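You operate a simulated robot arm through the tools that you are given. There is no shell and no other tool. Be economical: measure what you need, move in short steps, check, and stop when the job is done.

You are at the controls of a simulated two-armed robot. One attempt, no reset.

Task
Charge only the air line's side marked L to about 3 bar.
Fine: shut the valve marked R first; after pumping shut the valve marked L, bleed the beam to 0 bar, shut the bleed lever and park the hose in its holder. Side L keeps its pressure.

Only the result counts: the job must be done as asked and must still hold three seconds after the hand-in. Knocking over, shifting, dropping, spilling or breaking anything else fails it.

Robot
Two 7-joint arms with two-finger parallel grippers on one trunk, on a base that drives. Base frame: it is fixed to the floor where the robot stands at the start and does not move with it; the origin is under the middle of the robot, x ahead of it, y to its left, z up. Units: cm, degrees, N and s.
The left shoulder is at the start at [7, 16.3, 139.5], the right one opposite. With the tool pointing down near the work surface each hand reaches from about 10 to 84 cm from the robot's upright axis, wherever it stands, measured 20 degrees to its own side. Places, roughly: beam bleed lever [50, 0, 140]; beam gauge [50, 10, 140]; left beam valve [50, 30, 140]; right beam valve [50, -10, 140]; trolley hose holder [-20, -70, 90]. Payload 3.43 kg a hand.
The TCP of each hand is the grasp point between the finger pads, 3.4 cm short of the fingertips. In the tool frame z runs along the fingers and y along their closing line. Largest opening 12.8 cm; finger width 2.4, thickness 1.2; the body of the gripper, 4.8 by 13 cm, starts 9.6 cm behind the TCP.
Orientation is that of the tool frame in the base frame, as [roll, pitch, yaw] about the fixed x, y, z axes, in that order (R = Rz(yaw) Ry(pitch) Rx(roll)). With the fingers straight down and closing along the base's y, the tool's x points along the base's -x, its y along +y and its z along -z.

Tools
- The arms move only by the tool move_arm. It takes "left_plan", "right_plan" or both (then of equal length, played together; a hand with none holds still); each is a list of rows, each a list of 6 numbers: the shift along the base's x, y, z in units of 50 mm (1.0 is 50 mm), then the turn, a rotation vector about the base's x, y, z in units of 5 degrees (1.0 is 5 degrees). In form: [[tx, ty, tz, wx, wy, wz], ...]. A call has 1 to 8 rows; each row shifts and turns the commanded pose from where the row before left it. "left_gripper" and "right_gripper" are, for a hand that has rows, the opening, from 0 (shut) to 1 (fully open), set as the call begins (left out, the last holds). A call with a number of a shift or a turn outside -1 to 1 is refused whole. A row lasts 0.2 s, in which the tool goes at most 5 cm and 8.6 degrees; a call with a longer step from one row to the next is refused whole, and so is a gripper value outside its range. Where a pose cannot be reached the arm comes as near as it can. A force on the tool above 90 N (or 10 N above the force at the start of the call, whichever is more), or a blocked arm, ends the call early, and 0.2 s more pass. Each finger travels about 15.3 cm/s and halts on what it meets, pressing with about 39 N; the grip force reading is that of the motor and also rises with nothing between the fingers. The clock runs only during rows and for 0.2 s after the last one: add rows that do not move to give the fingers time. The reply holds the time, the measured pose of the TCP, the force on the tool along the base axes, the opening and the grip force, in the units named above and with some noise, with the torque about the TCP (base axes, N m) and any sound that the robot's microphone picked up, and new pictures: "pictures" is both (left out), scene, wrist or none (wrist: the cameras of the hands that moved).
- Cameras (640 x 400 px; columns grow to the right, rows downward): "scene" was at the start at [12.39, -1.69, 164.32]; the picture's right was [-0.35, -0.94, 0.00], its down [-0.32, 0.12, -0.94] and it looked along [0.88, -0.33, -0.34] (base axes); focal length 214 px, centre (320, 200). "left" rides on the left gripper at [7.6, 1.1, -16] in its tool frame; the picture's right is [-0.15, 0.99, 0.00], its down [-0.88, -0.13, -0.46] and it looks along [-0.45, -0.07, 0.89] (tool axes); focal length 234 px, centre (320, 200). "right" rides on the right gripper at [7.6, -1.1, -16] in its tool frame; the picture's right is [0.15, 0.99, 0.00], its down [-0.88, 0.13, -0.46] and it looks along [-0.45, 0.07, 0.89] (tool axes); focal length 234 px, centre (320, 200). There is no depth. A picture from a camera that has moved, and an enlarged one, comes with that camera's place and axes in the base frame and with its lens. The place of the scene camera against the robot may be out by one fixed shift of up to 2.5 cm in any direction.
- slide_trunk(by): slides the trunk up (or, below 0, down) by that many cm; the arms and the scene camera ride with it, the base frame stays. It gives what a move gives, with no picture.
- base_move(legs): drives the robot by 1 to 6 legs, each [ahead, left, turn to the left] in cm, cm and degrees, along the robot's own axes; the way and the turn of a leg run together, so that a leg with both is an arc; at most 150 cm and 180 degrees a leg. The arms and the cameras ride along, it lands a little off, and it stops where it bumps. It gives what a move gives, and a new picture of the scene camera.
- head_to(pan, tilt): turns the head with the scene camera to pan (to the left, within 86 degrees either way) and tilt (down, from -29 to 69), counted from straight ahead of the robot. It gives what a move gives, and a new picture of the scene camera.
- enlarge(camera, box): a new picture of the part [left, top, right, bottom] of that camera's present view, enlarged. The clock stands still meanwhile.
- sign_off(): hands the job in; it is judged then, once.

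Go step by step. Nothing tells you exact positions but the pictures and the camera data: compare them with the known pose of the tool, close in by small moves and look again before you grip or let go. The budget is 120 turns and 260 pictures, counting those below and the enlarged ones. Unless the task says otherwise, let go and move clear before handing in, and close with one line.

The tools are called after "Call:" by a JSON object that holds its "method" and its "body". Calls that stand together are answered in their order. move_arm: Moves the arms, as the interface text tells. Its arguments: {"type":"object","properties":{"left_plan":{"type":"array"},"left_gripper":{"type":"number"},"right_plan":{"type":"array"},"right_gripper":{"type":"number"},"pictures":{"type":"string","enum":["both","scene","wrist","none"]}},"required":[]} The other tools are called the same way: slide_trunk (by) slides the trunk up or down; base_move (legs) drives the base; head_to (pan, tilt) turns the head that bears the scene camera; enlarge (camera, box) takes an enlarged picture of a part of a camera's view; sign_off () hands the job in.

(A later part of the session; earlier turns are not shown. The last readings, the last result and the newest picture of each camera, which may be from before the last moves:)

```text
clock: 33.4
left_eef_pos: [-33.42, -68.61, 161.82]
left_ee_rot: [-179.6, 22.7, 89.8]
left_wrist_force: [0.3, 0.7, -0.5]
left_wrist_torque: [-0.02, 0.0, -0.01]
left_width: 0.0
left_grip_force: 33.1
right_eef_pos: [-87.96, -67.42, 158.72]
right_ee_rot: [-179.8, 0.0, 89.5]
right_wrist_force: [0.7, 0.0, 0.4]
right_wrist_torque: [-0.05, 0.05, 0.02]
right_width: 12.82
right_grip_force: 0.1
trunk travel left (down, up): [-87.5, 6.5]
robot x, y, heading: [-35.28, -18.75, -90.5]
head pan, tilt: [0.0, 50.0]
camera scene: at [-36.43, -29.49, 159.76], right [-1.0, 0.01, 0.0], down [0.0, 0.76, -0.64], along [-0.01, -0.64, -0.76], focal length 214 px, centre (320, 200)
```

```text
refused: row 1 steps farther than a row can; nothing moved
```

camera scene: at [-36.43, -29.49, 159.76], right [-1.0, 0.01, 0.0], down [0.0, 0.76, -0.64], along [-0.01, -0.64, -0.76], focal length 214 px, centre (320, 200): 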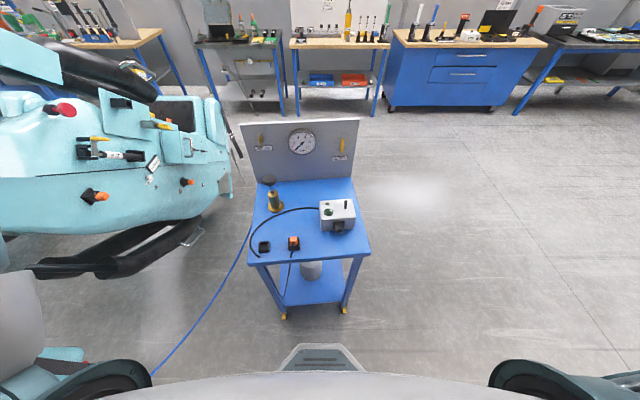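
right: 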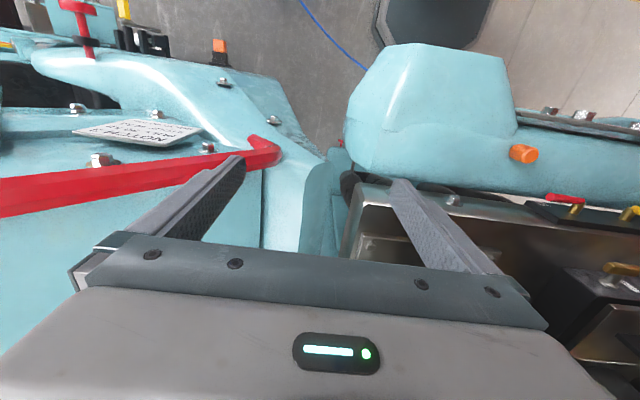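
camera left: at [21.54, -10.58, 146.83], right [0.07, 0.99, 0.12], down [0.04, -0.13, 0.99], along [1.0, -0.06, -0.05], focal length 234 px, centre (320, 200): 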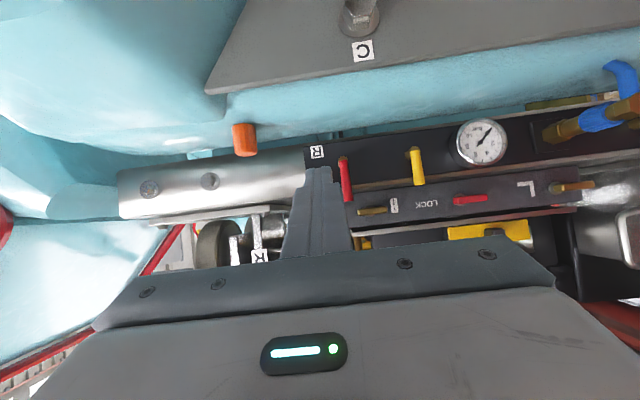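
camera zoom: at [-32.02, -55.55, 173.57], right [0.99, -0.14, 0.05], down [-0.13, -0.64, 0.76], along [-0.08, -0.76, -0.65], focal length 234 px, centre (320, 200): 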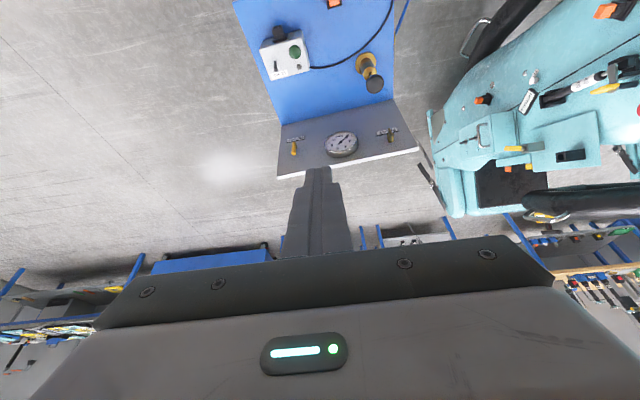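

Call:
{"method": "move_arm", "body": {"left_plan": [[0.41, -0.52, -0.7, 0.5625, 0, 0], [0.41, -0.52, -0.7, 0.5625, 0, 0], [0.41, -0.52, -0.7, 0.5625, 0, 0], [0.41, -0.52, -0.7, 0.5625, 0, 0], [0.41, -0.52, -0.7, 0.5625, 0, 0], [0.41, -0.52, -0.7, 0.5625, 0, 0], [0.41, -0.52, -0.7, 0.5625, 0, 0], [0.41, -0.52, -0.7, 0.5625, 0, 0]]}}

```text
clock: 35.2
left_eef_pos: [-17.35, -89.95, 133.81]
left_ee_rot: [-179.6, -0.1, 89.7]
left_wrist_force: [0.2, -0.5, -0.4]
left_wrist_torque: [0.01, 0.01, 0.01]
left_width: 0.0
left_grip_force: 32.7
right_eef_pos: [-88.17, -67.92, 158.32]
right_ee_rot: [-179.9, -0.1, 89.6]
right_wrist_force: [0.8, -0.3, 0.2]
right_wrist_torque: [0.02, 0.01, -0.01]
right_width: 12.82
right_grip_force: 0.0
trunk travel left (down, up): [-87.5, 6.5]
robot x, y, heading: [-35.34, -18.56, -90.3]
head pan, tilt: [0.0, 50.0]
camera scene: at [-36.68, -30.07, 159.7], right [-1.0, 0.01, 0.0], down [0.01, 0.77, -0.64], along [-0.01, -0.64, -0.77], focal length 214 px, centre (320, 200)
camera left: at [-16.02, -82.51, 149.89], right [0.99, -0.15, -0.01], down [-0.13, -0.88, 0.46], along [-0.08, -0.45, -0.89], focal length 234 px, centre (320, 200)
```

scene: 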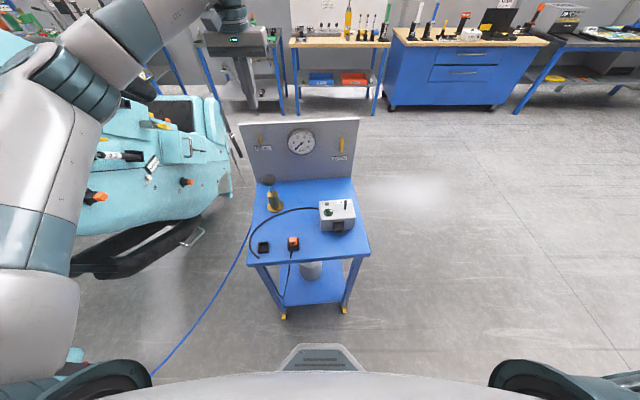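
left: 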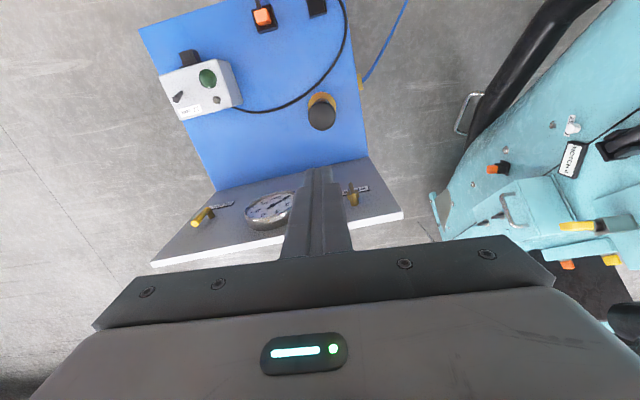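

Call:
{"method": "move_arm", "body": {"left_plan": [[0, 0.07, -0.8, 0, 0, 0], [0, 0.07, -0.8, 0, 0, 0], [0, 0.07, -0.8, 0, 0, 0], [0, 0, -0.8, 0, 0, 0], [0, 0, -0.8, 0, 0, 0], [0, 0, -0.8, 0, 0, 0]]}}

Call:
{"method": "enlarge", "body": {"camera": "scene", "box": [220, 110, 360, 220]}}

```text
clock: 36.6
left_eef_pos: [-17.39, -88.69, 109.44]
left_ee_rot: [-179.6, 0.0, 89.7]
left_wrist_force: [-1.0, -0.2, 0.1]
left_wrist_torque: [0.03, 0.0, -0.01]
left_width: 0.0
left_grip_force: 32.9
right_eef_pos: [-88.27, -67.71, 158.47]
right_ee_rot: [-180.0, -0.1, 89.6]
right_wrist_force: [0.2, -0.1, -0.1]
right_wrist_torque: [0.01, -0.01, -0.04]
right_width: 12.8
right_grip_force: 0.1
trunk travel left (down, up): [-87.5, 6.5]
robot x, y, heading: [-35.3, -18.95, -90.5]
head pan, tilt: [0.0, 50.0]
camera scene: at [-36.77, -29.93, 159.72], right [-1.0, 0.01, 0.0], down [0.01, 0.77, -0.64], along [-0.01, -0.64, -0.77], focal length 214 px, centre (320, 200)
camera left: at [-16.11, -81.12, 125.45], right [0.99, -0.15, -0.01], down [-0.13, -0.88, 0.46], along [-0.07, -0.45, -0.89], focal length 234 px, centre (320, 200)
```

scene: 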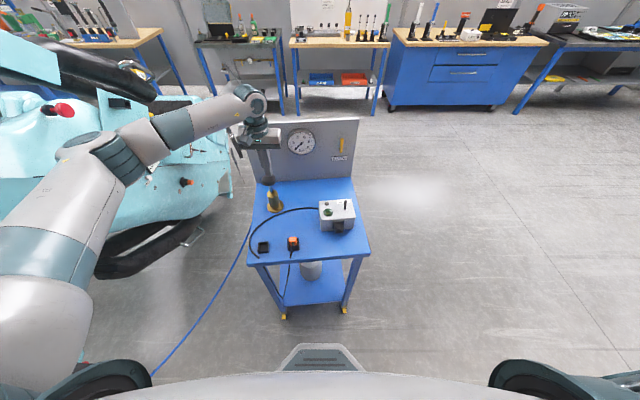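
left: 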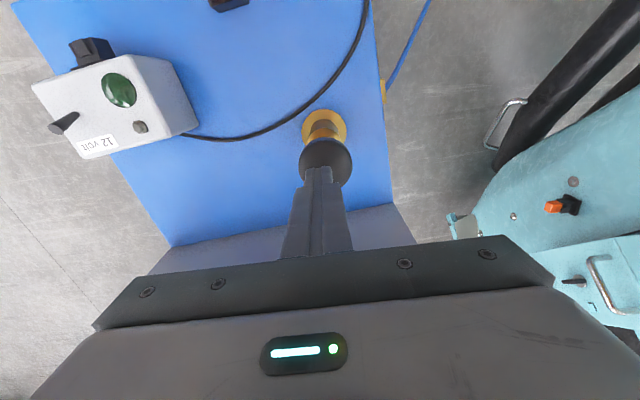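

```text
3.64 times, centred on (290, 165) of scene
camera zoom: at [-36.77, -29.93, 159.72], right [-1.0, 0.01, 0.0], down [0.01, 0.77, -0.64], along [-0.01, -0.64, -0.77], focal length 780 px, centre (429, 327)
```

zoom: 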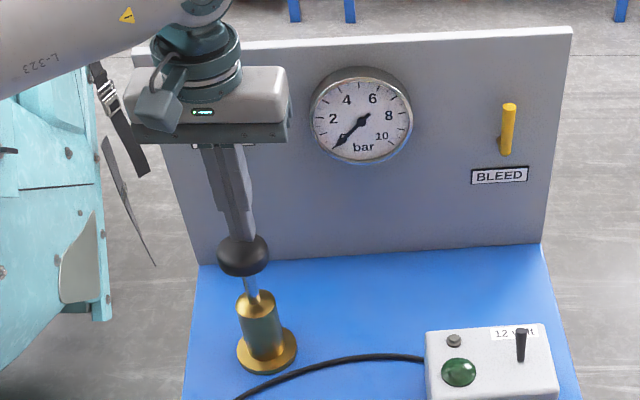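

Aligned well above the knob and the trolley gauge is in view. First stroke, slowly.

Call:
{"method": "move_arm", "body": {"left_plan": [[0, 0, -0.3, 0, 0, 0], [0, 0, -0.3, 0, 0, 0], [0, 0, -0.3, 0, 0, 0], [0, 0, -0.3, 0, 0, 0], [0, 0, -0.3, 0, 0, 0]], "pictures": "none"}}

Call:
{"method": "enlarge", "body": {"camera": "scene", "box": [220, 110, 360, 220]}}

```text
clock: 37.8
left_eef_pos: [-17.4, -88.68, 103.61]
left_ee_rot: [-179.5, 1.4, 89.8]
left_wrist_force: [5.1, -3.1, 60.4]
left_wrist_torque: [0.54, -0.22, -0.49]
left_width: 0.02
left_grip_force: 33.4
right_eef_pos: [-88.32, -66.52, 158.77]
right_ee_rot: [180.0, 0.4, 89.5]
right_wrist_force: [-0.4, 1.0, 1.3]
right_wrist_torque: [-0.02, 0.02, -0.01]
right_width: 12.8
right_grip_force: 0.1
trunk travel left (down, up): [-87.5, 6.5]
robot x, y, heading: [-35.65, -18.91, -90.5]
head pan, tilt: [0.0, 50.0]
```

```text
3.64 times, centred on (290, 165) of scene
camera zoom: at [-36.89, -28.69, 159.92], right [-1.0, 0.01, 0.0], down [0.01, 0.76, -0.65], along [0.0, -0.65, -0.76], focal length 780 px, centre (429, 327)
```

zoom: 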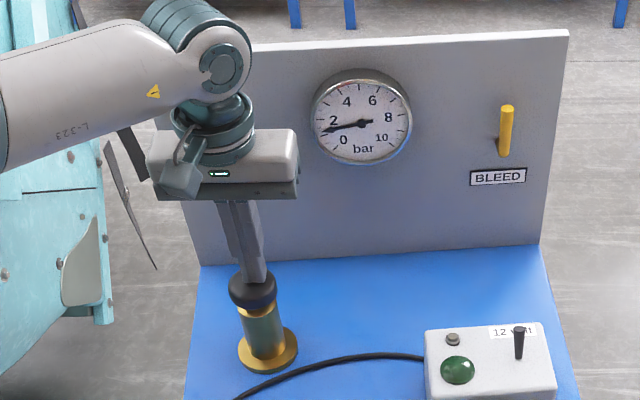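

One stroke bottoms out and the gauge rises to roughly 1.3 bar. I release the knob and read.

Call:
{"method": "move_arm", "body": {"left_plan": [[0, 0, 0.4, 0, 0, 0], [0, 0, 0.5, 0, 0, 0], [0, 0, 0.6, 0, 0, 0], [0, 0, 0, 0, 0, 0]], "pictures": "none"}}

Call:
{"method": "enlarge", "body": {"camera": "scene", "box": [220, 110, 360, 220]}}

Call:
{"method": "enlarge", "body": {"camera": "scene", "box": [280, 120, 320, 160]}}

```text
clock: 38.8
left_eef_pos: [-17.36, -88.91, 109.5]
left_ee_rot: [-179.7, -0.2, 89.7]
left_wrist_force: [0.3, -1.5, -1.2]
left_wrist_torque: [-0.01, 0.0, -0.03]
left_width: 0.0
left_grip_force: 32.8
right_eef_pos: [-88.3, -67.84, 158.36]
right_ee_rot: [-180.0, 0.0, 89.6]
right_wrist_force: [0.5, 0.1, 0.2]
right_wrist_torque: [0.01, -0.01, 0.0]
right_width: 12.81
right_grip_force: 0.1
trunk travel left (down, up): [-87.5, 6.5]
robot x, y, heading: [-35.43, -18.27, -90.5]
head pan, tilt: [0.0, 50.0]
```

```text
3.64 times, centred on (290, 165) of scene
camera zoom: at [-36.78, -30.06, 159.69], right [-1.0, 0.01, 0.0], down [0.01, 0.77, -0.64], along [-0.01, -0.64, -0.77], focal length 780 px, centre (429, 327)
```

zoom: 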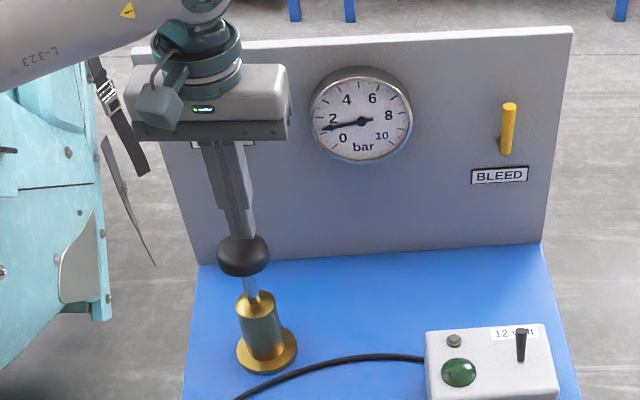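

```text
10.00 times, centred on (300, 140) of scene
camera zoom: at [-36.78, -30.06, 159.69], right [-1.0, 0.01, 0.0], down [0.01, 0.77, -0.64], along [-0.01, -0.64, -0.77], focal length 2145 px, centre (520, 800)
```

zoom: 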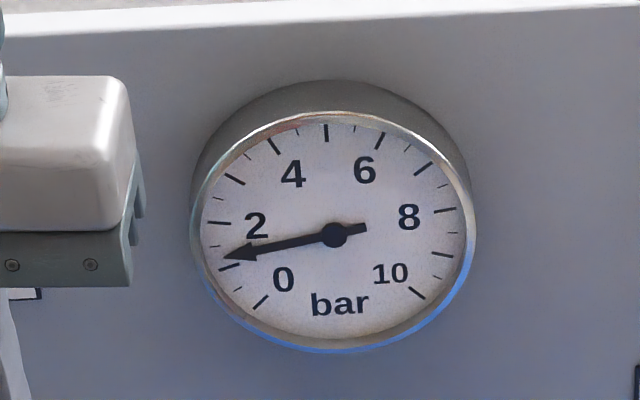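

About 1.2 bar per full stroke. A second full stroke.

Call:
{"method": "move_arm", "body": {"left_plan": [[0, 0, -0.3, 0, 0, 0], [0, 0, -0.3, 0, 0, 0], [0, 0, -0.3, 0, 0, 0], [0, 0, -0.3, 0, 0, 0], [0, 0, -0.3, 0, 0, 0]], "pictures": "none"}}

Call:
{"method": "move_arm", "body": {"left_plan": [[0, 0, 0.4, 0, 0, 0], [0, 0, 0.5, 0, 0, 0], [0, 0, 0.6, 0, 0, 0], [0, 0, 0, 0, 0, 0]], "pictures": "none"}}

Call:
{"method": "enlarge", "body": {"camera": "scene", "box": [280, 120, 320, 160]}}

```text
clock: 40.0
left_eef_pos: [-17.35, -88.6, 103.58]
left_ee_rot: [-179.7, 1.4, 89.8]
left_wrist_force: [8.1, -5.4, 63.8]
left_wrist_torque: [0.48, -0.31, -0.49]
left_width: 0.01
left_grip_force: 32.6
right_eef_pos: [-88.42, -66.53, 158.89]
right_ee_rot: [-179.9, 0.3, 89.5]
right_wrist_force: [0.2, 0.4, -0.2]
right_wrist_torque: [-0.02, -0.02, 0.03]
right_width: 12.8
right_grip_force: 0.0
trunk travel left (down, up): [-87.5, 6.5]
robot x, y, heading: [-35.55, -18.85, -90.3]
head pan, tilt: [0.0, 50.0]
```

```text
clock: 41.0
left_eef_pos: [-17.09, -88.93, 109.59]
left_ee_rot: [-179.8, -0.1, 89.7]
left_wrist_force: [0.1, -0.4, -0.3]
left_wrist_torque: [0.04, -0.01, 0.0]
left_width: 0.01
left_grip_force: 32.7
right_eef_pos: [-88.29, -67.9, 158.25]
right_ee_rot: [-180.0, -0.1, 89.6]
right_wrist_force: [0.5, -0.9, 0.0]
right_wrist_torque: [0.01, -0.04, 0.02]
right_width: 12.81
right_grip_force: 0.1
trunk travel left (down, up): [-87.5, 6.5]
robot x, y, heading: [-35.33, -18.89, -90.5]
head pan, tilt: [0.0, 50.0]
```

```text
10.00 times, centred on (300, 140) of scene
camera zoom: at [-36.76, -30.08, 159.68], right [-1.0, 0.01, 0.0], down [0.01, 0.77, -0.64], along [-0.01, -0.64, -0.77], focal length 2145 px, centre (520, 800)
```

zoom: 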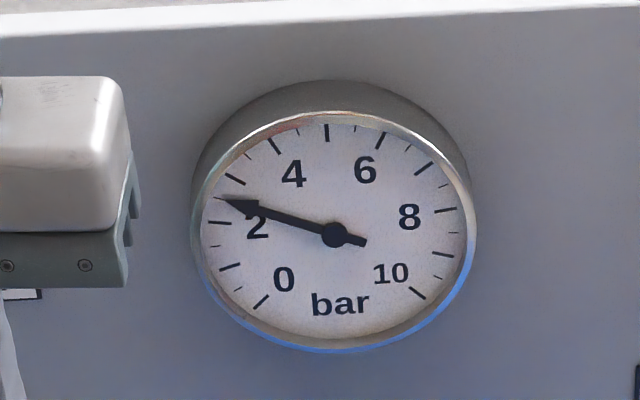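

About 2.4 bar. Now a partial stroke, checking the gauge on the way.

Call:
{"method": "move_arm", "body": {"left_plan": [[0, 0, -0.3, 0, 0, 0], [0, 0, -0.3, 0, 0, 0], [0, 0, -0.15, 0, 0, 0]], "pictures": "none"}}

Call:
{"method": "enlarge", "body": {"camera": "scene", "box": [280, 120, 320, 160]}}

```text
clock: 41.8
left_eef_pos: [-17.33, -88.67, 106.05]
left_ee_rot: [-179.6, 0.1, 89.6]
left_wrist_force: [-0.2, -3.4, 8.0]
left_wrist_torque: [-0.06, -0.04, 0.05]
left_width: 0.0
left_grip_force: 33.3
right_eef_pos: [-88.34, -67.57, 158.52]
right_ee_rot: [-180.0, 0.0, 89.6]
right_wrist_force: [0.0, -0.1, -0.7]
right_wrist_torque: [-0.02, -0.03, 0.01]
right_width: 12.82
right_grip_force: 0.0
trunk travel left (down, up): [-87.5, 6.5]
robot x, y, heading: [-35.35, -18.66, -90.5]
head pan, tilt: [0.0, 50.0]
```

```text
10.00 times, centred on (300, 140) of scene
camera zoom: at [-36.81, -29.74, 159.73], right [-1.0, 0.01, 0.0], down [0.01, 0.77, -0.64], along [-0.01, -0.64, -0.77], focal length 2145 px, centre (520, 800)
```

zoom: 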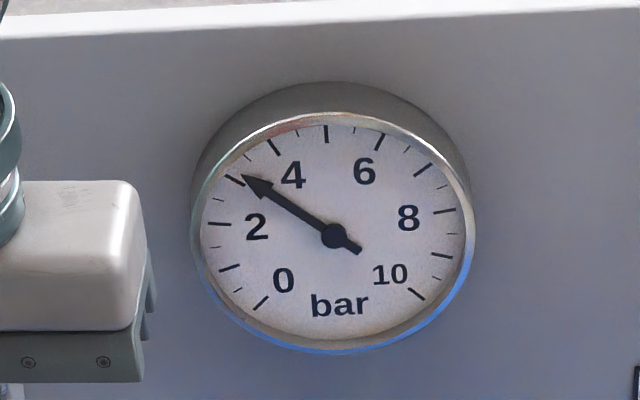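

About 3.1 bar — good. I release the knob and read again.

Call:
{"method": "move_arm", "body": {"left_plan": [[0, 0, 0.5, 0, 0, 0], [0, 0, 0.8, 0, 0, 0], [0, 0, 0.9, 0, 0, 0], [0, 0, 0.9, 0, 0, 0], [0, 0, 0.9, 0, 0, 0]], "pictures": "none"}}

Call:
{"method": "enlarge", "body": {"camera": "scene", "box": [280, 120, 320, 160]}}

Call:
{"method": "enlarge", "body": {"camera": "left", "box": [120, 0, 420, 200]}}

```text
clock: 43.0
left_eef_pos: [-17.47, -88.86, 126.09]
left_ee_rot: [-179.7, 0.1, 89.7]
left_wrist_force: [0.1, 0.3, -0.3]
left_wrist_torque: [-0.02, -0.02, -0.01]
left_width: 0.01
left_grip_force: 33.2
right_eef_pos: [-88.42, -67.58, 158.3]
right_ee_rot: [-180.0, 0.0, 89.5]
right_wrist_force: [-0.1, -0.6, 0.6]
right_wrist_torque: [-0.03, 0.01, -0.03]
right_width: 12.81
right_grip_force: 0.0
trunk travel left (down, up): [-87.5, 6.5]
robot x, y, heading: [-35.22, -19.07, -90.4]
head pan, tilt: [0.0, 50.0]
```

```text
10.00 times, centred on (300, 140) of scene
camera zoom: at [-36.89, -29.77, 159.72], right [-1.0, 0.01, 0.0], down [0.01, 0.77, -0.64], along [0.0, -0.64, -0.77], focal length 2145 px, centre (520, 800)
```

zoom: 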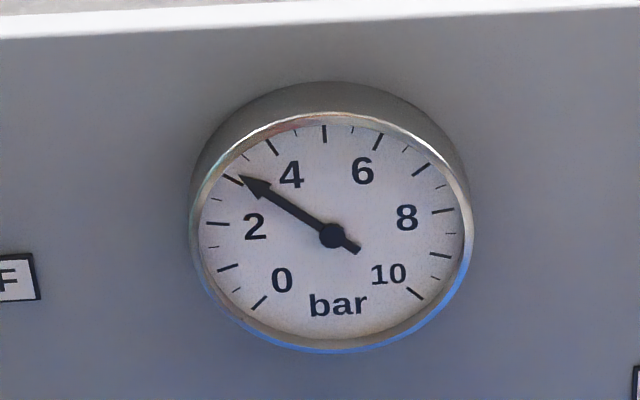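

```text
2.00 times, centred on (270, 100) of left
camera zoom: at [-16.26, -81.28, 142.02], right [0.99, -0.15, 0.0], down [-0.13, -0.88, 0.46], along [-0.07, -0.45, -0.89], focal length 468 px, centre (420, 400)
```

zoom: 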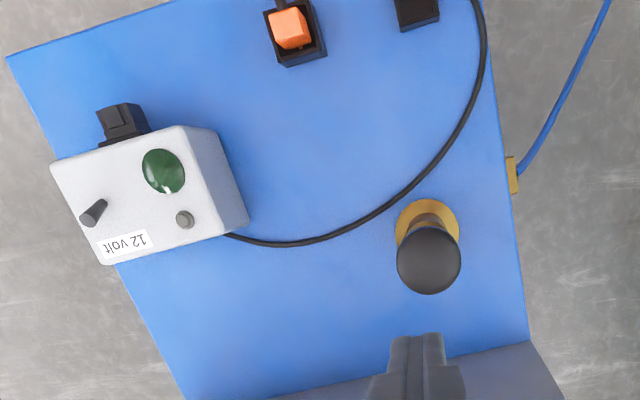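

Holds at ~3.1 bar. Before leaving I look at the hose holder from above.

Call:
{"method": "move_arm", "body": {"left_plan": [[0, 0.9, 0.2, 0, 0, 0], [0, 0.9, 0.2, 0, 0, 0], [0, 0.9, 0.2, 0, 0, 0]], "pictures": "wrist"}}

Call:
{"method": "enlarge", "body": {"camera": "left", "box": [220, 40, 420, 180]}}

Call:
{"method": "enlarge", "body": {"camera": "scene", "box": [230, 190, 350, 280]}}

```text
clock: 43.8
left_eef_pos: [-17.5, -75.5, 129.18]
left_ee_rot: [-179.6, 0.0, 89.7]
left_wrist_force: [-0.3, -0.3, 0.4]
left_wrist_torque: [-0.01, 0.0, -0.02]
left_width: 0.0
left_grip_force: 32.9
right_eef_pos: [-88.36, -67.47, 158.45]
right_ee_rot: [179.9, 0.0, 89.5]
right_wrist_force: [-0.9, 0.8, 0.1]
right_wrist_torque: [0.0, -0.03, 0.01]
right_width: 12.79
right_grip_force: 0.1
trunk travel left (down, up): [-87.5, 6.5]
robot x, y, heading: [-35.39, -18.57, -90.5]
head pan, tilt: [0.0, 50.0]
camera left: at [-16.29, -67.84, 145.16], right [0.99, -0.15, -0.01], down [-0.13, -0.88, 0.46], along [-0.07, -0.45, -0.89], focal length 234 px, centre (320, 200)
```

left: 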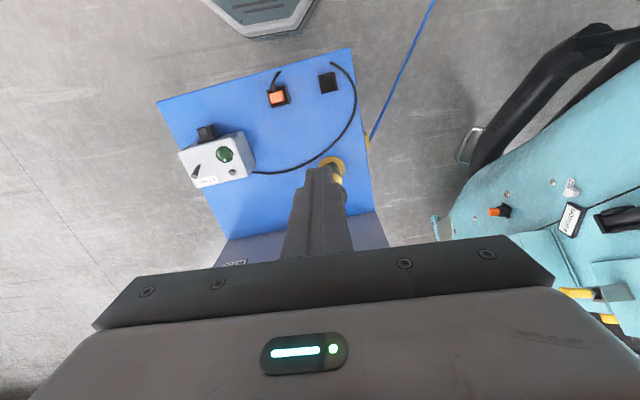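

```text
2.86 times, centred on (320, 110) of left
camera zoom: at [-16.29, -67.84, 145.16], right [0.99, -0.15, -0.01], down [-0.13, -0.88, 0.46], along [-0.07, -0.45, -0.89], focal length 669 px, centre (320, 457)
```

zoom: 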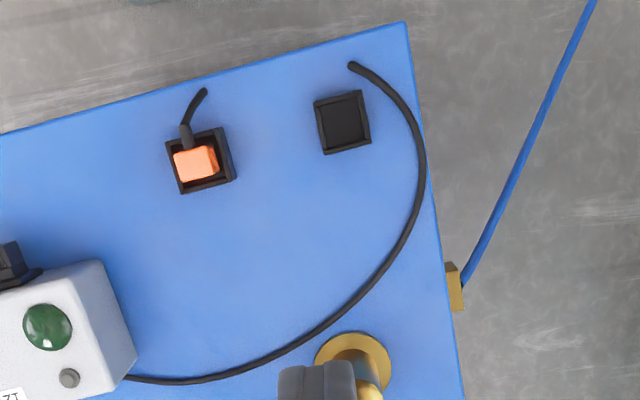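

```text
4.44 times, centred on (290, 235) of scene
camera zoom: at [-36.79, -29.76, 159.72], right [-1.0, 0.01, 0.0], down [0.01, 0.77, -0.64], along [-0.01, -0.64, -0.77], focal length 953 px, centre (453, 44)
```

zoom: 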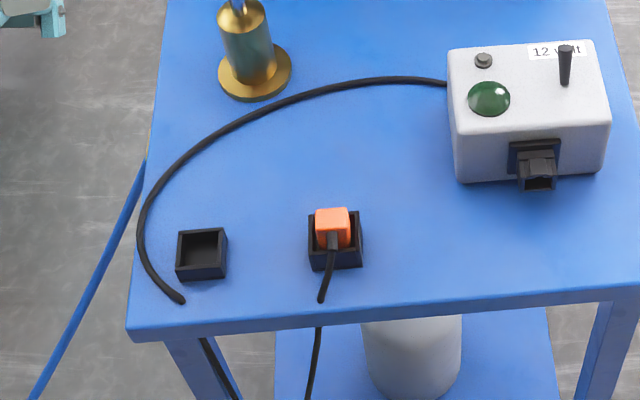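

The holder is an open black box at about [-15, -68.6, 90]. Now I raise the left hand and drive back the way I came, to the beam.

Call:
{"method": "move_arm", "body": {"left_plan": [[0, 0.2, 0.9, 0, 0, 0], [0, 0.2, 0.9, 0, 0, 0], [-0.1, 0.3, 0.9, 0, 0, 0], [-0.2, 0.3, 0.9, 0, 0, 0], [-0.3, 0.4, 0.8, -0.9, 0, 0], [-0.5, 0.4, 0.7, -1, 0, 0], [-0.5, 0.3, 0.5, -1, 0, 0], [-0.5, 0, 0.2, -1, 0, 0]], "pictures": "none"}}

Call:
{"method": "base_move", "body": {"legs": [[-18, 15, 0], [0, 0, 45], [0, 0, 45]]}}

```text
clock: 45.6
left_eef_pos: [-28.13, -64.75, 158.0]
left_ee_rot: [-179.9, 19.5, 89.5]
left_wrist_force: [0.0, -0.3, 0.1]
left_wrist_torque: [0.02, -0.05, 0.04]
left_width: 0.0
left_grip_force: 33.2
right_eef_pos: [-88.45, -67.54, 158.36]
right_ee_rot: [-180.0, -0.1, 89.6]
right_wrist_force: [0.4, 0.0, 0.1]
right_wrist_torque: [0.01, -0.05, 0.04]
right_width: 12.79
right_grip_force: 0.0
trunk travel left (down, up): [-87.5, 6.5]
robot x, y, heading: [-35.21, -18.69, -90.5]
head pan, tilt: [0.0, 50.0]
```

```text
clock: 51.5
left_eef_pos: [25.71, 5.26, 158.08]
left_ee_rot: [-179.8, 19.7, 178.0]
left_wrist_force: [0.9, -0.1, 0.2]
left_wrist_torque: [-0.04, 0.04, -0.01]
left_width: 0.01
left_grip_force: 32.4
right_eef_pos: [26.84, -55.23, 158.46]
right_ee_rot: [-180.0, 0.1, 178.1]
right_wrist_force: [-0.2, -0.5, 0.3]
right_wrist_torque: [0.01, -0.01, 0.04]
right_width: 12.82
right_grip_force: 0.0
trunk travel left (down, up): [-87.5, 6.5]
robot x, y, heading: [-20.66, -1.06, -2.0]
head pan, tilt: [0.0, 50.0]
camera scene: at [-9.21, 0.26, 159.72], right [-0.04, -1.0, 0.0], down [-0.77, 0.03, -0.64], along [0.64, -0.02, -0.77], focal length 214 px, centre (320, 200)
```

scene: 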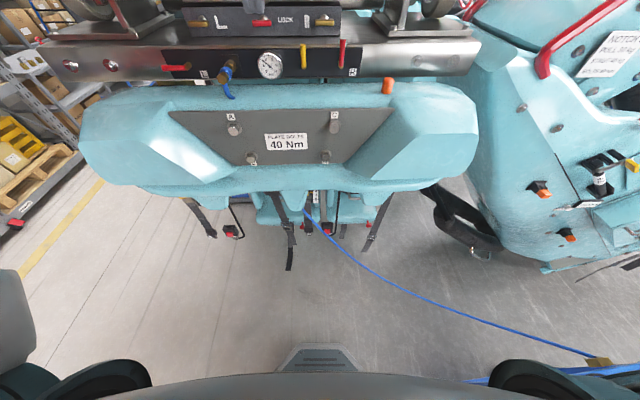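

Back at the beam. Now the left hand tilts forward and goes to the L lever.

Call:
{"method": "move_arm", "body": {"left_plan": [[0, 0.6, -0.1, 0, -1, 0], [0, 0.6, -0.2, 0, -1, 0], [0, 0.6, -0.2, 0, -1, 0], [0.2, 0.6, -0.2, 0, -1, 0], [0.2, 0.6, -0.2, 0, -1, 0], [0.2, 0.6, -0.2, 0, -1, 0], [0.2, 0.6, -0.2, 0, -1, 0], [0.2, 0.6, -0.2, 0, -1, 0]]}}

Call:
{"method": "enlarge", "body": {"camera": "scene", "box": [150, 30, 370, 110]}}

```text
clock: 53.3
left_eef_pos: [30.41, 29.66, 150.68]
left_ee_rot: [178.0, 59.7, 176.7]
left_wrist_force: [0.7, 0.2, 0.3]
left_wrist_torque: [0.02, 0.03, 0.01]
left_width: 0.0
left_grip_force: 32.5
right_eef_pos: [26.93, -54.61, 158.69]
right_ee_rot: [-179.9, 0.0, 178.0]
right_wrist_force: [-0.1, -0.2, -0.2]
right_wrist_torque: [-0.07, -0.01, 0.0]
right_width: 12.79
right_grip_force: 0.1
trunk travel left (down, up): [-87.5, 6.5]
robot x, y, heading: [-20.48, -1.03, -1.8]
head pan, tilt: [0.0, 50.0]
camera scene: at [-9.26, 0.64, 159.73], right [-0.04, -1.0, 0.0], down [-0.77, 0.03, -0.64], along [0.64, -0.02, -0.77], focal length 214 px, centre (320, 200)
camera left: at [12.87, 31.15, 152.18], right [0.1, 0.98, 0.14], down [0.05, -0.15, 0.99], along [0.99, -0.09, -0.06], focal length 234 px, centre (320, 200)
```

scene: 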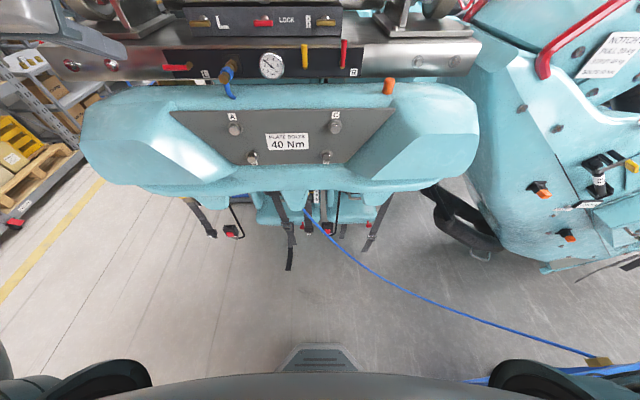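
left: 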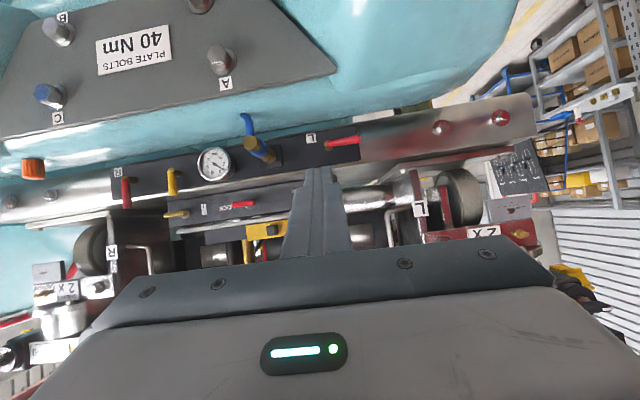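

```text
2.91 times, centred on (260, 70) of scene
camera zoom: at [-9.26, 0.64, 159.73], right [-0.04, -1.0, 0.0], down [-0.77, 0.03, -0.64], along [0.64, -0.02, -0.77], focal length 624 px, centre (494, 578)
```

zoom: 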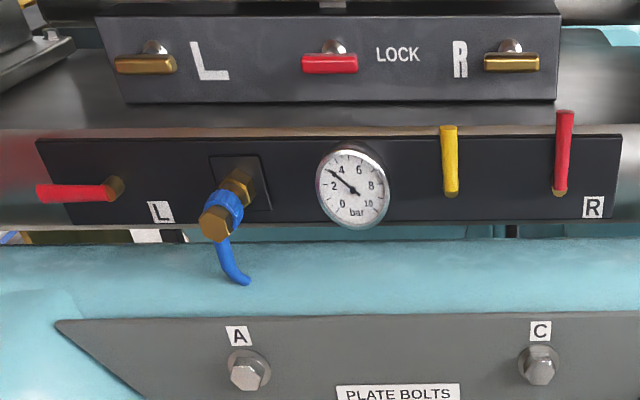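

Beam gauge agrees (~3.1). I move the peg in front of and under the L lever (pivot y≈30, tip ≈35, z≈140.5).

Call:
{"method": "move_arm", "body": {"left_plan": [[0.5, 0.15, -0.5, 0, 0, 0], [0.5, 0.15, -0.5, 0, 0, 0], [0.5, 0.2, -0.5, 0, 0, 0], [0.5, 0.2, -0.5, 0, 0, 0], [0.32, 0, -0.12, 0, 0, 0]], "pictures": "wrist"}}

```text
clock: 54.5
left_eef_pos: [42.37, 32.8, 140.14]
left_ee_rot: [177.9, 59.4, 176.5]
left_wrist_force: [0.4, -0.4, 0.1]
left_wrist_torque: [-0.01, 0.01, 0.02]
left_width: 0.0
left_grip_force: 33.0
right_eef_pos: [27.09, -55.02, 158.45]
right_ee_rot: [180.0, -0.1, 178.0]
right_wrist_force: [-0.3, 1.0, 0.6]
right_wrist_torque: [0.01, 0.04, 0.01]
right_width: 12.8
right_grip_force: 0.0
trunk travel left (down, up): [-87.5, 6.5]
robot x, y, heading: [-20.5, -0.71, -1.8]
head pan, tilt: [0.0, 50.0]
camera left: at [24.82, 34.38, 141.75], right [0.1, 0.98, 0.15], down [0.05, -0.15, 0.99], along [0.99, -0.09, -0.06], focal length 234 px, centre (320, 200)
```

left: 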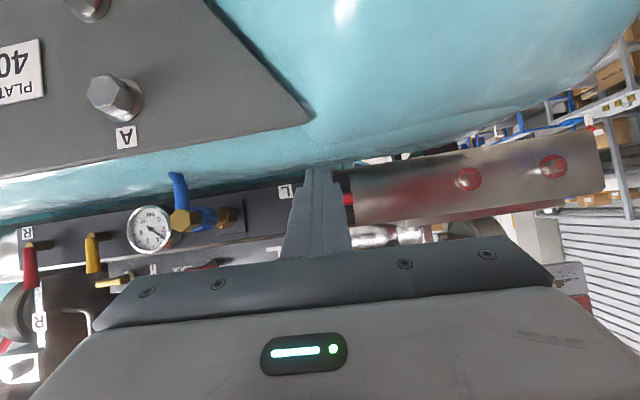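

Call:
{"method": "move_arm", "body": {"left_plan": [[0.4, 0.03, 0, 0, 0, 0], [0.4, 0.03, -0.05, 0, 0, 0], [0.4, 0.03, -0.05, 0, 0, 0], [0.34, 0.03, -0.03, 0, 0, 0]], "pictures": "wrist"}}

Call:
{"method": "enlarge", "body": {"camera": "left", "box": [180, 130, 440, 270]}}

```text
clock: 55.5
left_eef_pos: [50.23, 33.5, 139.56]
left_ee_rot: [177.7, 59.5, 176.4]
left_wrist_force: [0.5, -0.4, -0.1]
left_wrist_torque: [0.0, -0.04, 0.0]
left_width: 0.0
left_grip_force: 33.0
right_eef_pos: [27.08, -54.97, 158.34]
right_ee_rot: [180.0, -0.1, 178.0]
right_wrist_force: [0.7, -0.3, 0.1]
right_wrist_torque: [0.0, 0.02, 0.01]
right_width: 12.83
right_grip_force: 0.2
trunk travel left (down, up): [-87.5, 6.5]
robot x, y, heading: [-20.66, -0.83, -1.8]
head pan, tilt: [0.0, 50.0]
camera left: at [32.65, 35.1, 141.07], right [0.1, 0.98, 0.15], down [0.05, -0.15, 0.99], along [0.99, -0.09, -0.06], focal length 234 px, centre (320, 200)
```

left: 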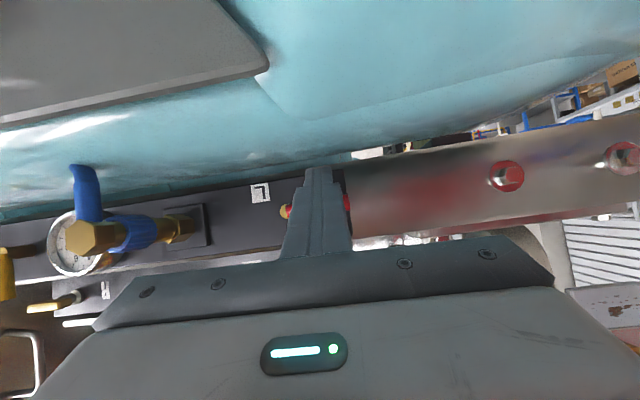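

```text
2.46 times, centred on (310, 200) of left
camera zoom: at [32.65, 35.1, 141.07], right [0.1, 0.98, 0.15], down [0.05, -0.15, 0.99], along [0.99, -0.09, -0.06], focal length 576 px, centre (345, 200)
```

zoom: 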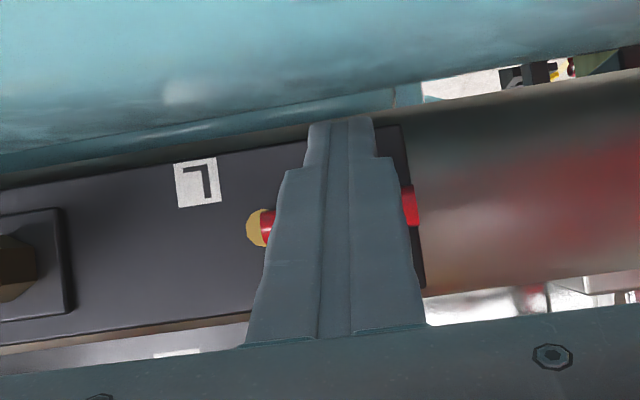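

Under the lever. I sweep it up like the R one, mirrored.

Call:
{"method": "move_arm", "body": {"left_plan": [[0, 0.02, 0.16, 0, 0, 0], [0, 0.02, 0.16, 0, 0, 0], [0, 0.02, 0.16, 0, 0, 0], [0, 0.02, 0.14, 0, 0, 0]], "pictures": "wrist"}}

```text
clock: 56.5
left_eef_pos: [50.18, 34.04, 142.6]
left_ee_rot: [177.9, 59.6, 176.6]
left_wrist_force: [0.1, -0.9, -0.3]
left_wrist_torque: [-0.02, 0.0, -0.02]
left_width: 0.0
left_grip_force: 33.0
right_eef_pos: [27.03, -55.11, 158.5]
right_ee_rot: [-180.0, -0.1, 178.1]
right_wrist_force: [0.3, 0.4, -0.4]
right_wrist_torque: [-0.03, -0.02, 0.03]
right_width: 12.81
right_grip_force: 0.1
trunk travel left (down, up): [-87.5, 6.5]
robot x, y, heading: [-20.5, -0.77, -1.8]
head pan, tilt: [0.0, 50.0]
camera left: at [32.67, 35.56, 144.05], right [0.1, 0.98, 0.14], down [0.05, -0.15, 0.99], along [0.99, -0.09, -0.06], focal length 234 px, centre (320, 200)
```

left: 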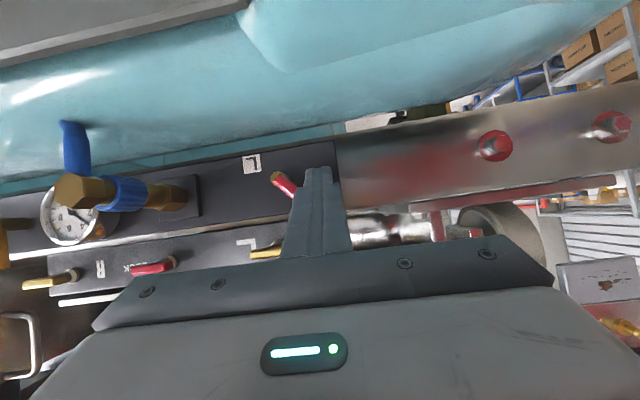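

Call:
{"method": "move_arm", "body": {"left_plan": [[0, -0.04, 0.16, 0, 0, 0], [0, -0.1, 0.14, 0, 0, 0], [0, -0.12, 0.1, 0, 0, 0], [0, -0.14, 0, 0, 0, 0], [0, -0.12, 0, 0, 0, 0], [0, -0.08, 0, 0, 0, 0]], "pictures": "wrist"}}

```text
clock: 57.9
left_eef_pos: [50.04, 31.86, 144.56]
left_ee_rot: [178.4, 59.7, 177.3]
left_wrist_force: [5.7, 23.2, 8.2]
left_wrist_torque: [0.1, -0.28, 0.7]
left_width: 0.0
left_grip_force: 32.8
right_eef_pos: [26.96, -54.42, 158.61]
right_ee_rot: [-179.6, -0.1, 178.1]
right_wrist_force: [-0.2, -0.8, 0.9]
right_wrist_torque: [0.0, 0.0, 0.01]
right_width: 12.79
right_grip_force: 0.1
trunk travel left (down, up): [-87.5, 6.5]
robot x, y, heading: [-20.11, -0.63, -1.9]
head pan, tilt: [0.0, 50.0]
camera left: at [32.53, 33.3, 146.03], right [0.09, 0.99, 0.14], down [0.05, -0.15, 0.99], along [0.99, -0.09, -0.06], focal length 234 px, centre (320, 200)
```

left: 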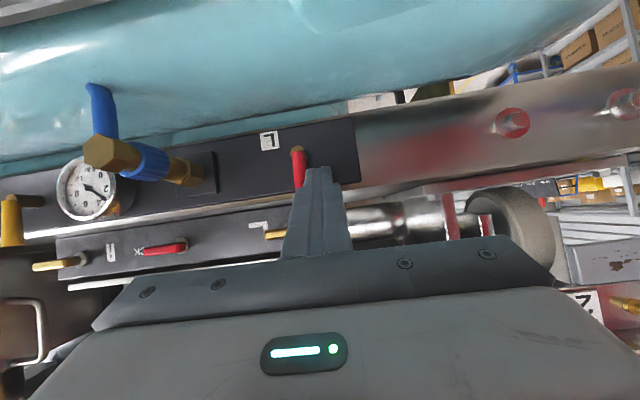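

L is shut against its stop. I back off and go to the bleed lever's left side (y≈3).

Call:
{"method": "move_arm", "body": {"left_plan": [[0, 0.2, 0, 0, 0, 0], [-0.8, 0.1, 0.1, 0, 0, 0], [-0.8, 0, 0.3, 0, 0, 0], [-0.8, -0.2, 0, 0, 0, 0], [0, -0.9, 0, 0, 0, 0], [0, -0.9, 0, 0, 0, 0], [0, -0.9, 0, 0, 0, 0], [0, -0.9, 0, 0, 0, 0]], "pictures": "none"}}

Call:
{"method": "move_arm", "body": {"left_plan": [[0, -0.9, -0.1, 0, 0, 0], [0, -0.9, -0.1, 0, 0, 0], [0.3, -0.5, 0, 0, 0, 0]], "pictures": "wrist"}}

```text
clock: 59.7
left_eef_pos: [38.25, 13.06, 146.72]
left_ee_rot: [177.6, 59.6, 176.3]
left_wrist_force: [0.3, -0.1, -0.3]
left_wrist_torque: [0.02, -0.02, 0.04]
left_width: 0.0
left_grip_force: 32.9
right_eef_pos: [27.13, -55.38, 158.27]
right_ee_rot: [179.8, -0.1, 178.0]
right_wrist_force: [-0.2, -0.8, 0.2]
right_wrist_torque: [0.01, 0.01, -0.02]
right_width: 12.82
right_grip_force: 0.1
trunk travel left (down, up): [-87.5, 6.5]
robot x, y, heading: [-20.83, -0.48, -1.9]
head pan, tilt: [0.0, 50.0]
```

```text
clock: 60.5
left_eef_pos: [39.44, 1.84, 145.75]
left_ee_rot: [177.9, 59.5, 176.6]
left_wrist_force: [-0.8, 0.4, 0.0]
left_wrist_torque: [0.01, -0.01, 0.0]
left_width: 0.01
left_grip_force: 33.3
right_eef_pos: [27.08, -55.16, 158.36]
right_ee_rot: [-180.0, 0.0, 178.0]
right_wrist_force: [0.1, -0.5, -0.6]
right_wrist_torque: [-0.02, -0.01, -0.02]
right_width: 12.78
right_grip_force: 0.0
trunk travel left (down, up): [-87.5, 6.5]
robot x, y, heading: [-20.33, -0.74, -1.8]
head pan, tilt: [0.0, 50.0]
camera left: at [21.96, 3.45, 147.19], right [0.1, 0.98, 0.14], down [0.05, -0.15, 0.99], along [0.99, -0.09, -0.06], focal length 234 px, centre (320, 200)
```

left: 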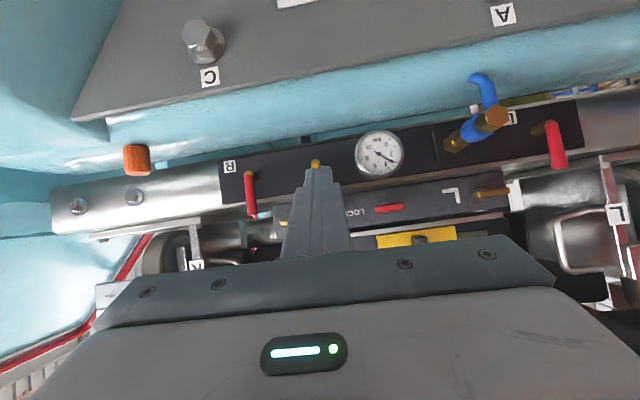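

Call:
{"method": "move_arm", "body": {"left_plan": [[0.3, 0.34, 0, 0, 0, 0], [0.5, 0.04, 0, 0, 0, 0], [0.5, 0.04, 0, 0, 0, 0], [0.5, 0.03, 0, 0, 0, 0], [0.36, 0, 0, 0, 0, 0]], "pictures": "wrist"}}

```text
clock: 61.7
left_eef_pos: [50.4, 3.97, 145.54]
left_ee_rot: [177.9, 59.4, 176.6]
left_wrist_force: [-0.3, 0.5, -0.2]
left_wrist_torque: [0.01, 0.0, -0.02]
left_width: 0.0
left_grip_force: 33.1
right_eef_pos: [27.03, -55.01, 158.33]
right_ee_rot: [180.0, -0.1, 178.0]
right_wrist_force: [-0.3, -0.5, 0.0]
right_wrist_torque: [0.03, 0.01, -0.02]
right_width: 12.83
right_grip_force: 0.1
trunk travel left (down, up): [-87.5, 6.5]
robot x, y, heading: [-20.47, -0.74, -2.0]
head pan, tilt: [0.0, 50.0]
camera left: at [32.84, 5.57, 147.06], right [0.1, 0.98, 0.14], down [0.05, -0.15, 0.99], along [0.99, -0.09, -0.06], focal length 234 px, centre (320, 200)
```

left: 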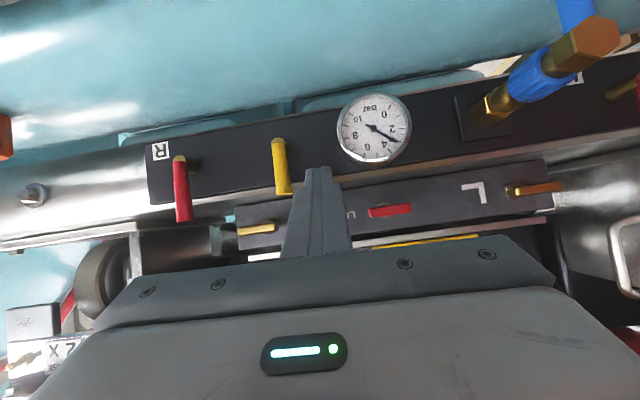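

Call:
{"method": "move_arm", "body": {"left_plan": [[0, -0.12, 0, 0, 0, 0], [0, -0.12, 0, 0, 0, 0], [0, -0.12, 0, 0, 0, 0]], "pictures": "wrist"}}

```text
clock: 62.5
left_eef_pos: [50.28, 2.39, 145.41]
left_ee_rot: [177.9, 59.5, 176.7]
left_wrist_force: [1.0, 0.3, 0.5]
left_wrist_torque: [0.03, -0.01, 0.04]
left_width: 0.0
left_grip_force: 32.7
right_eef_pos: [27.01, -54.92, 158.45]
right_ee_rot: [-180.0, 0.0, 177.9]
right_wrist_force: [-0.4, 0.0, 0.6]
right_wrist_torque: [0.01, 0.02, 0.01]
right_width: 12.8
right_grip_force: 0.1
trunk travel left (down, up): [-87.5, 6.5]
robot x, y, heading: [-20.23, -0.87, -2.1]
head pan, tilt: [0.0, 50.0]
camera left: at [32.74, 3.89, 146.94], right [0.1, 0.98, 0.14], down [0.05, -0.15, 0.99], along [0.99, -0.09, -0.06], focal length 234 px, centre (320, 200)
```

left: 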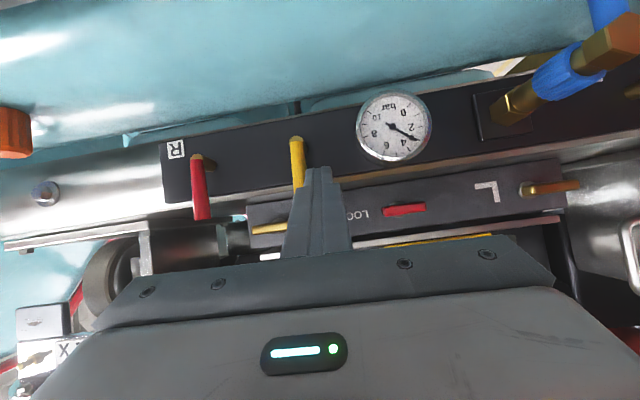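

Call:
{"method": "move_arm", "body": {"left_plan": [[0, -0.1, 0, 0, 0, 0], [0, -0.1, 0, 0, 0, 0]], "pictures": "wrist"}}

```text
clock: 63.1
left_eef_pos: [50.36, 1.2, 145.42]
left_ee_rot: [177.8, 59.5, 176.5]
left_wrist_force: [0.0, 3.8, 0.4]
left_wrist_torque: [0.1, -0.01, 0.1]
left_width: 0.03
left_grip_force: 33.1
right_eef_pos: [26.99, -55.08, 158.48]
right_ee_rot: [180.0, -0.1, 178.0]
right_wrist_force: [0.2, 1.0, -0.5]
right_wrist_torque: [0.0, 0.0, -0.02]
right_width: 12.81
right_grip_force: 0.0
trunk travel left (down, up): [-87.5, 6.5]
robot x, y, heading: [-20.62, -0.83, -2.0]
head pan, tilt: [0.0, 50.0]
camera left: at [32.72, 2.84, 146.97], right [0.1, 0.98, 0.15], down [0.05, -0.15, 0.99], along [0.99, -0.09, -0.06], focal length 234 px, centre (320, 200)
```

left: 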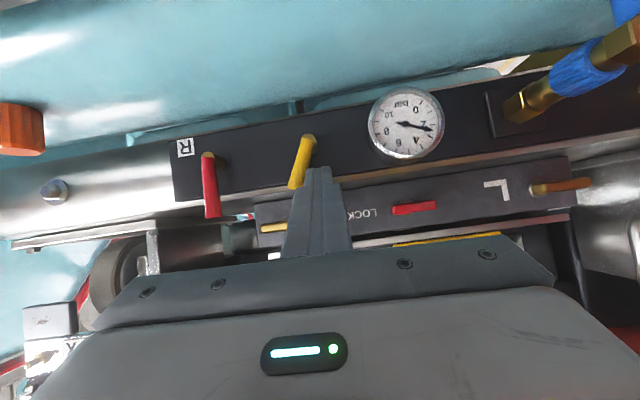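

The bleed lever moves this way and the needle is dropping. I open it further and wait.

Call:
{"method": "move_arm", "body": {"left_plan": [[0, -0.12, 0, 0, 0, 0], [0, -0.12, -0.04, 0, 0, 0], [0, -0.1, -0.06, 0, 0, 0], [0, 0, 0, 0, 0, 0], [0, 0, 0, 0, 0, 0], [0, 0, 0, 0, 0, 0], [0, 0, 0, 0, 0, 0], [0, 0, 0, 0, 0, 0]], "pictures": "wrist"}}

Call:
{"method": "enlarge", "body": {"camera": "left", "box": [260, 60, 480, 200]}}

```text
clock: 64.9
left_eef_pos: [50.14, -0.4, 145.03]
left_ee_rot: [178.0, 59.6, 176.5]
left_wrist_force: [-2.8, 1.4, 1.4]
left_wrist_torque: [0.01, 0.06, -0.04]
left_width: 0.0
left_grip_force: 33.8
right_eef_pos: [26.96, -55.11, 158.53]
right_ee_rot: [180.0, 0.0, 178.0]
right_wrist_force: [0.5, -0.9, -0.1]
right_wrist_torque: [0.04, 0.03, 0.01]
right_width: 12.77
right_grip_force: 0.1
trunk travel left (down, up): [-87.5, 6.5]
robot x, y, heading: [-20.77, -0.68, -1.9]
head pan, tilt: [0.0, 50.0]
camera left: at [32.72, 1.12, 146.58], right [0.1, 0.98, 0.14], down [0.05, -0.15, 0.99], along [0.99, -0.09, -0.06], focal length 234 px, centre (320, 200)
```

left: 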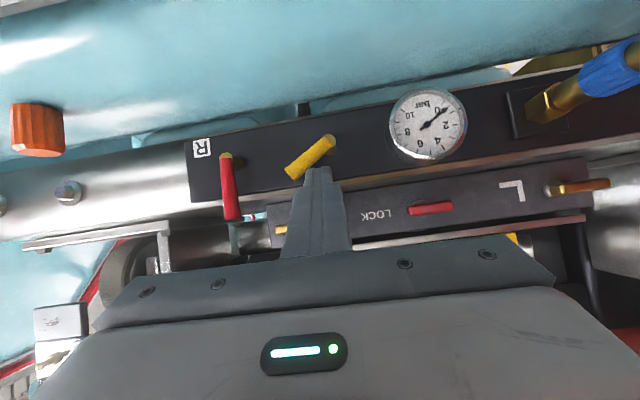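

```text
2.86 times, centred on (370, 130) of left
camera zoom: at [32.72, 1.12, 146.58], right [0.1, 0.98, 0.14], down [0.05, -0.15, 0.99], along [0.99, -0.09, -0.06], focal length 669 px, centre (177, 400)
```

zoom: 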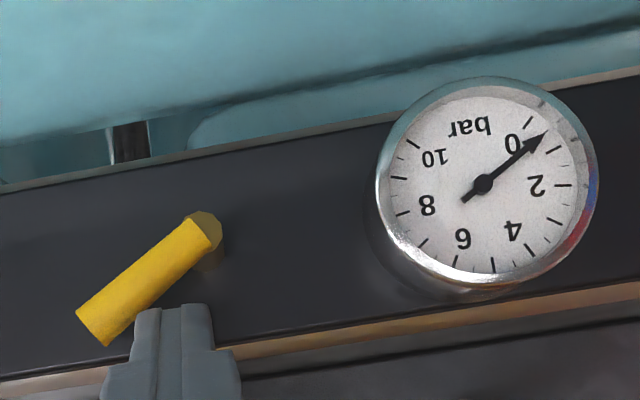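

Call:
{"method": "move_arm", "body": {"left_plan": [[0, 0, 0, 0, 0, 0], [0, 0, 0, 0, 0, 0], [0, 0, 0, 0, 0, 0], [0, 0, 0, 0, 0, 0], [0, 0, 0, 0, 0, 0], [0, 0, 0, 0, 0, 0], [0, 0, 0, 0, 0, 0], [0, 0, 0, 0, 0, 0]], "pictures": "none"}}

Call:
{"method": "move_arm", "body": {"left_plan": [[0, 0, 0, 0, 0, 0], [0, 0, 0, 0, 0, 0], [0, 0, 0, 0, 0, 0], [0, 0, 0, 0, 0, 0], [0, 0, 0, 0, 0, 0], [0, 0, 0, 0, 0, 0], [0, 0, 0, 0, 0, 0], [0, 0, 0, 0, 0, 0]], "pictures": "none"}}

Call:
{"method": "enlarge", "body": {"camera": "left", "box": [260, 60, 480, 200]}}

```text
clock: 66.7
left_eef_pos: [50.35, -0.41, 144.96]
left_ee_rot: [177.7, 59.6, 176.5]
left_wrist_force: [-0.1, -0.3, 0.8]
left_wrist_torque: [-0.01, -0.01, 0.02]
left_width: 0.0
left_grip_force: 32.8
right_eef_pos: [26.89, -55.12, 158.43]
right_ee_rot: [-180.0, 0.0, 178.1]
right_wrist_force: [0.7, -0.7, -0.3]
right_wrist_torque: [0.02, -0.01, 0.02]
right_width: 12.82
right_grip_force: 0.1
trunk travel left (down, up): [-87.5, 6.5]
robot x, y, heading: [-20.7, -0.78, -2.1]
head pan, tilt: [0.0, 50.0]
```

```text
clock: 68.5
left_eef_pos: [50.47, -0.43, 144.89]
left_ee_rot: [177.8, 59.5, 176.5]
left_wrist_force: [-0.1, 0.1, 0.2]
left_wrist_torque: [0.01, 0.0, -0.01]
left_width: 0.0
left_grip_force: 32.9
right_eef_pos: [27.05, -55.1, 158.34]
right_ee_rot: [180.0, 0.0, 178.0]
right_wrist_force: [-0.4, 0.1, -0.6]
right_wrist_torque: [0.01, 0.01, -0.01]
right_width: 12.8
right_grip_force: 0.0
trunk travel left (down, up): [-87.5, 6.5]
robot x, y, heading: [-20.83, -1.18, -1.9]
head pan, tilt: [0.0, 50.0]
```

```text
2.86 times, centred on (370, 130) of left
camera zoom: at [32.79, 1.13, 146.55], right [0.1, 0.98, 0.15], down [0.05, -0.15, 0.99], along [0.99, -0.09, -0.06], focal length 669 px, centre (177, 400)
```

zoom: 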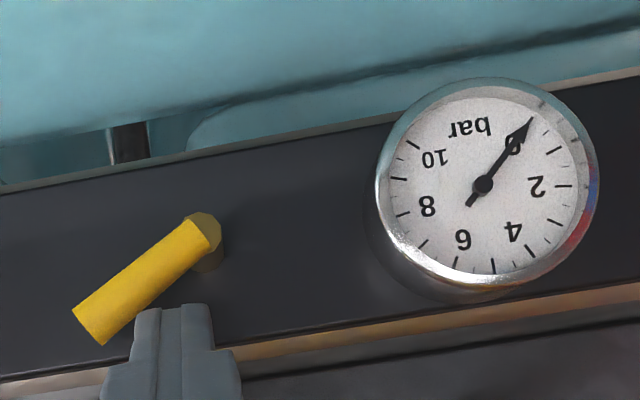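

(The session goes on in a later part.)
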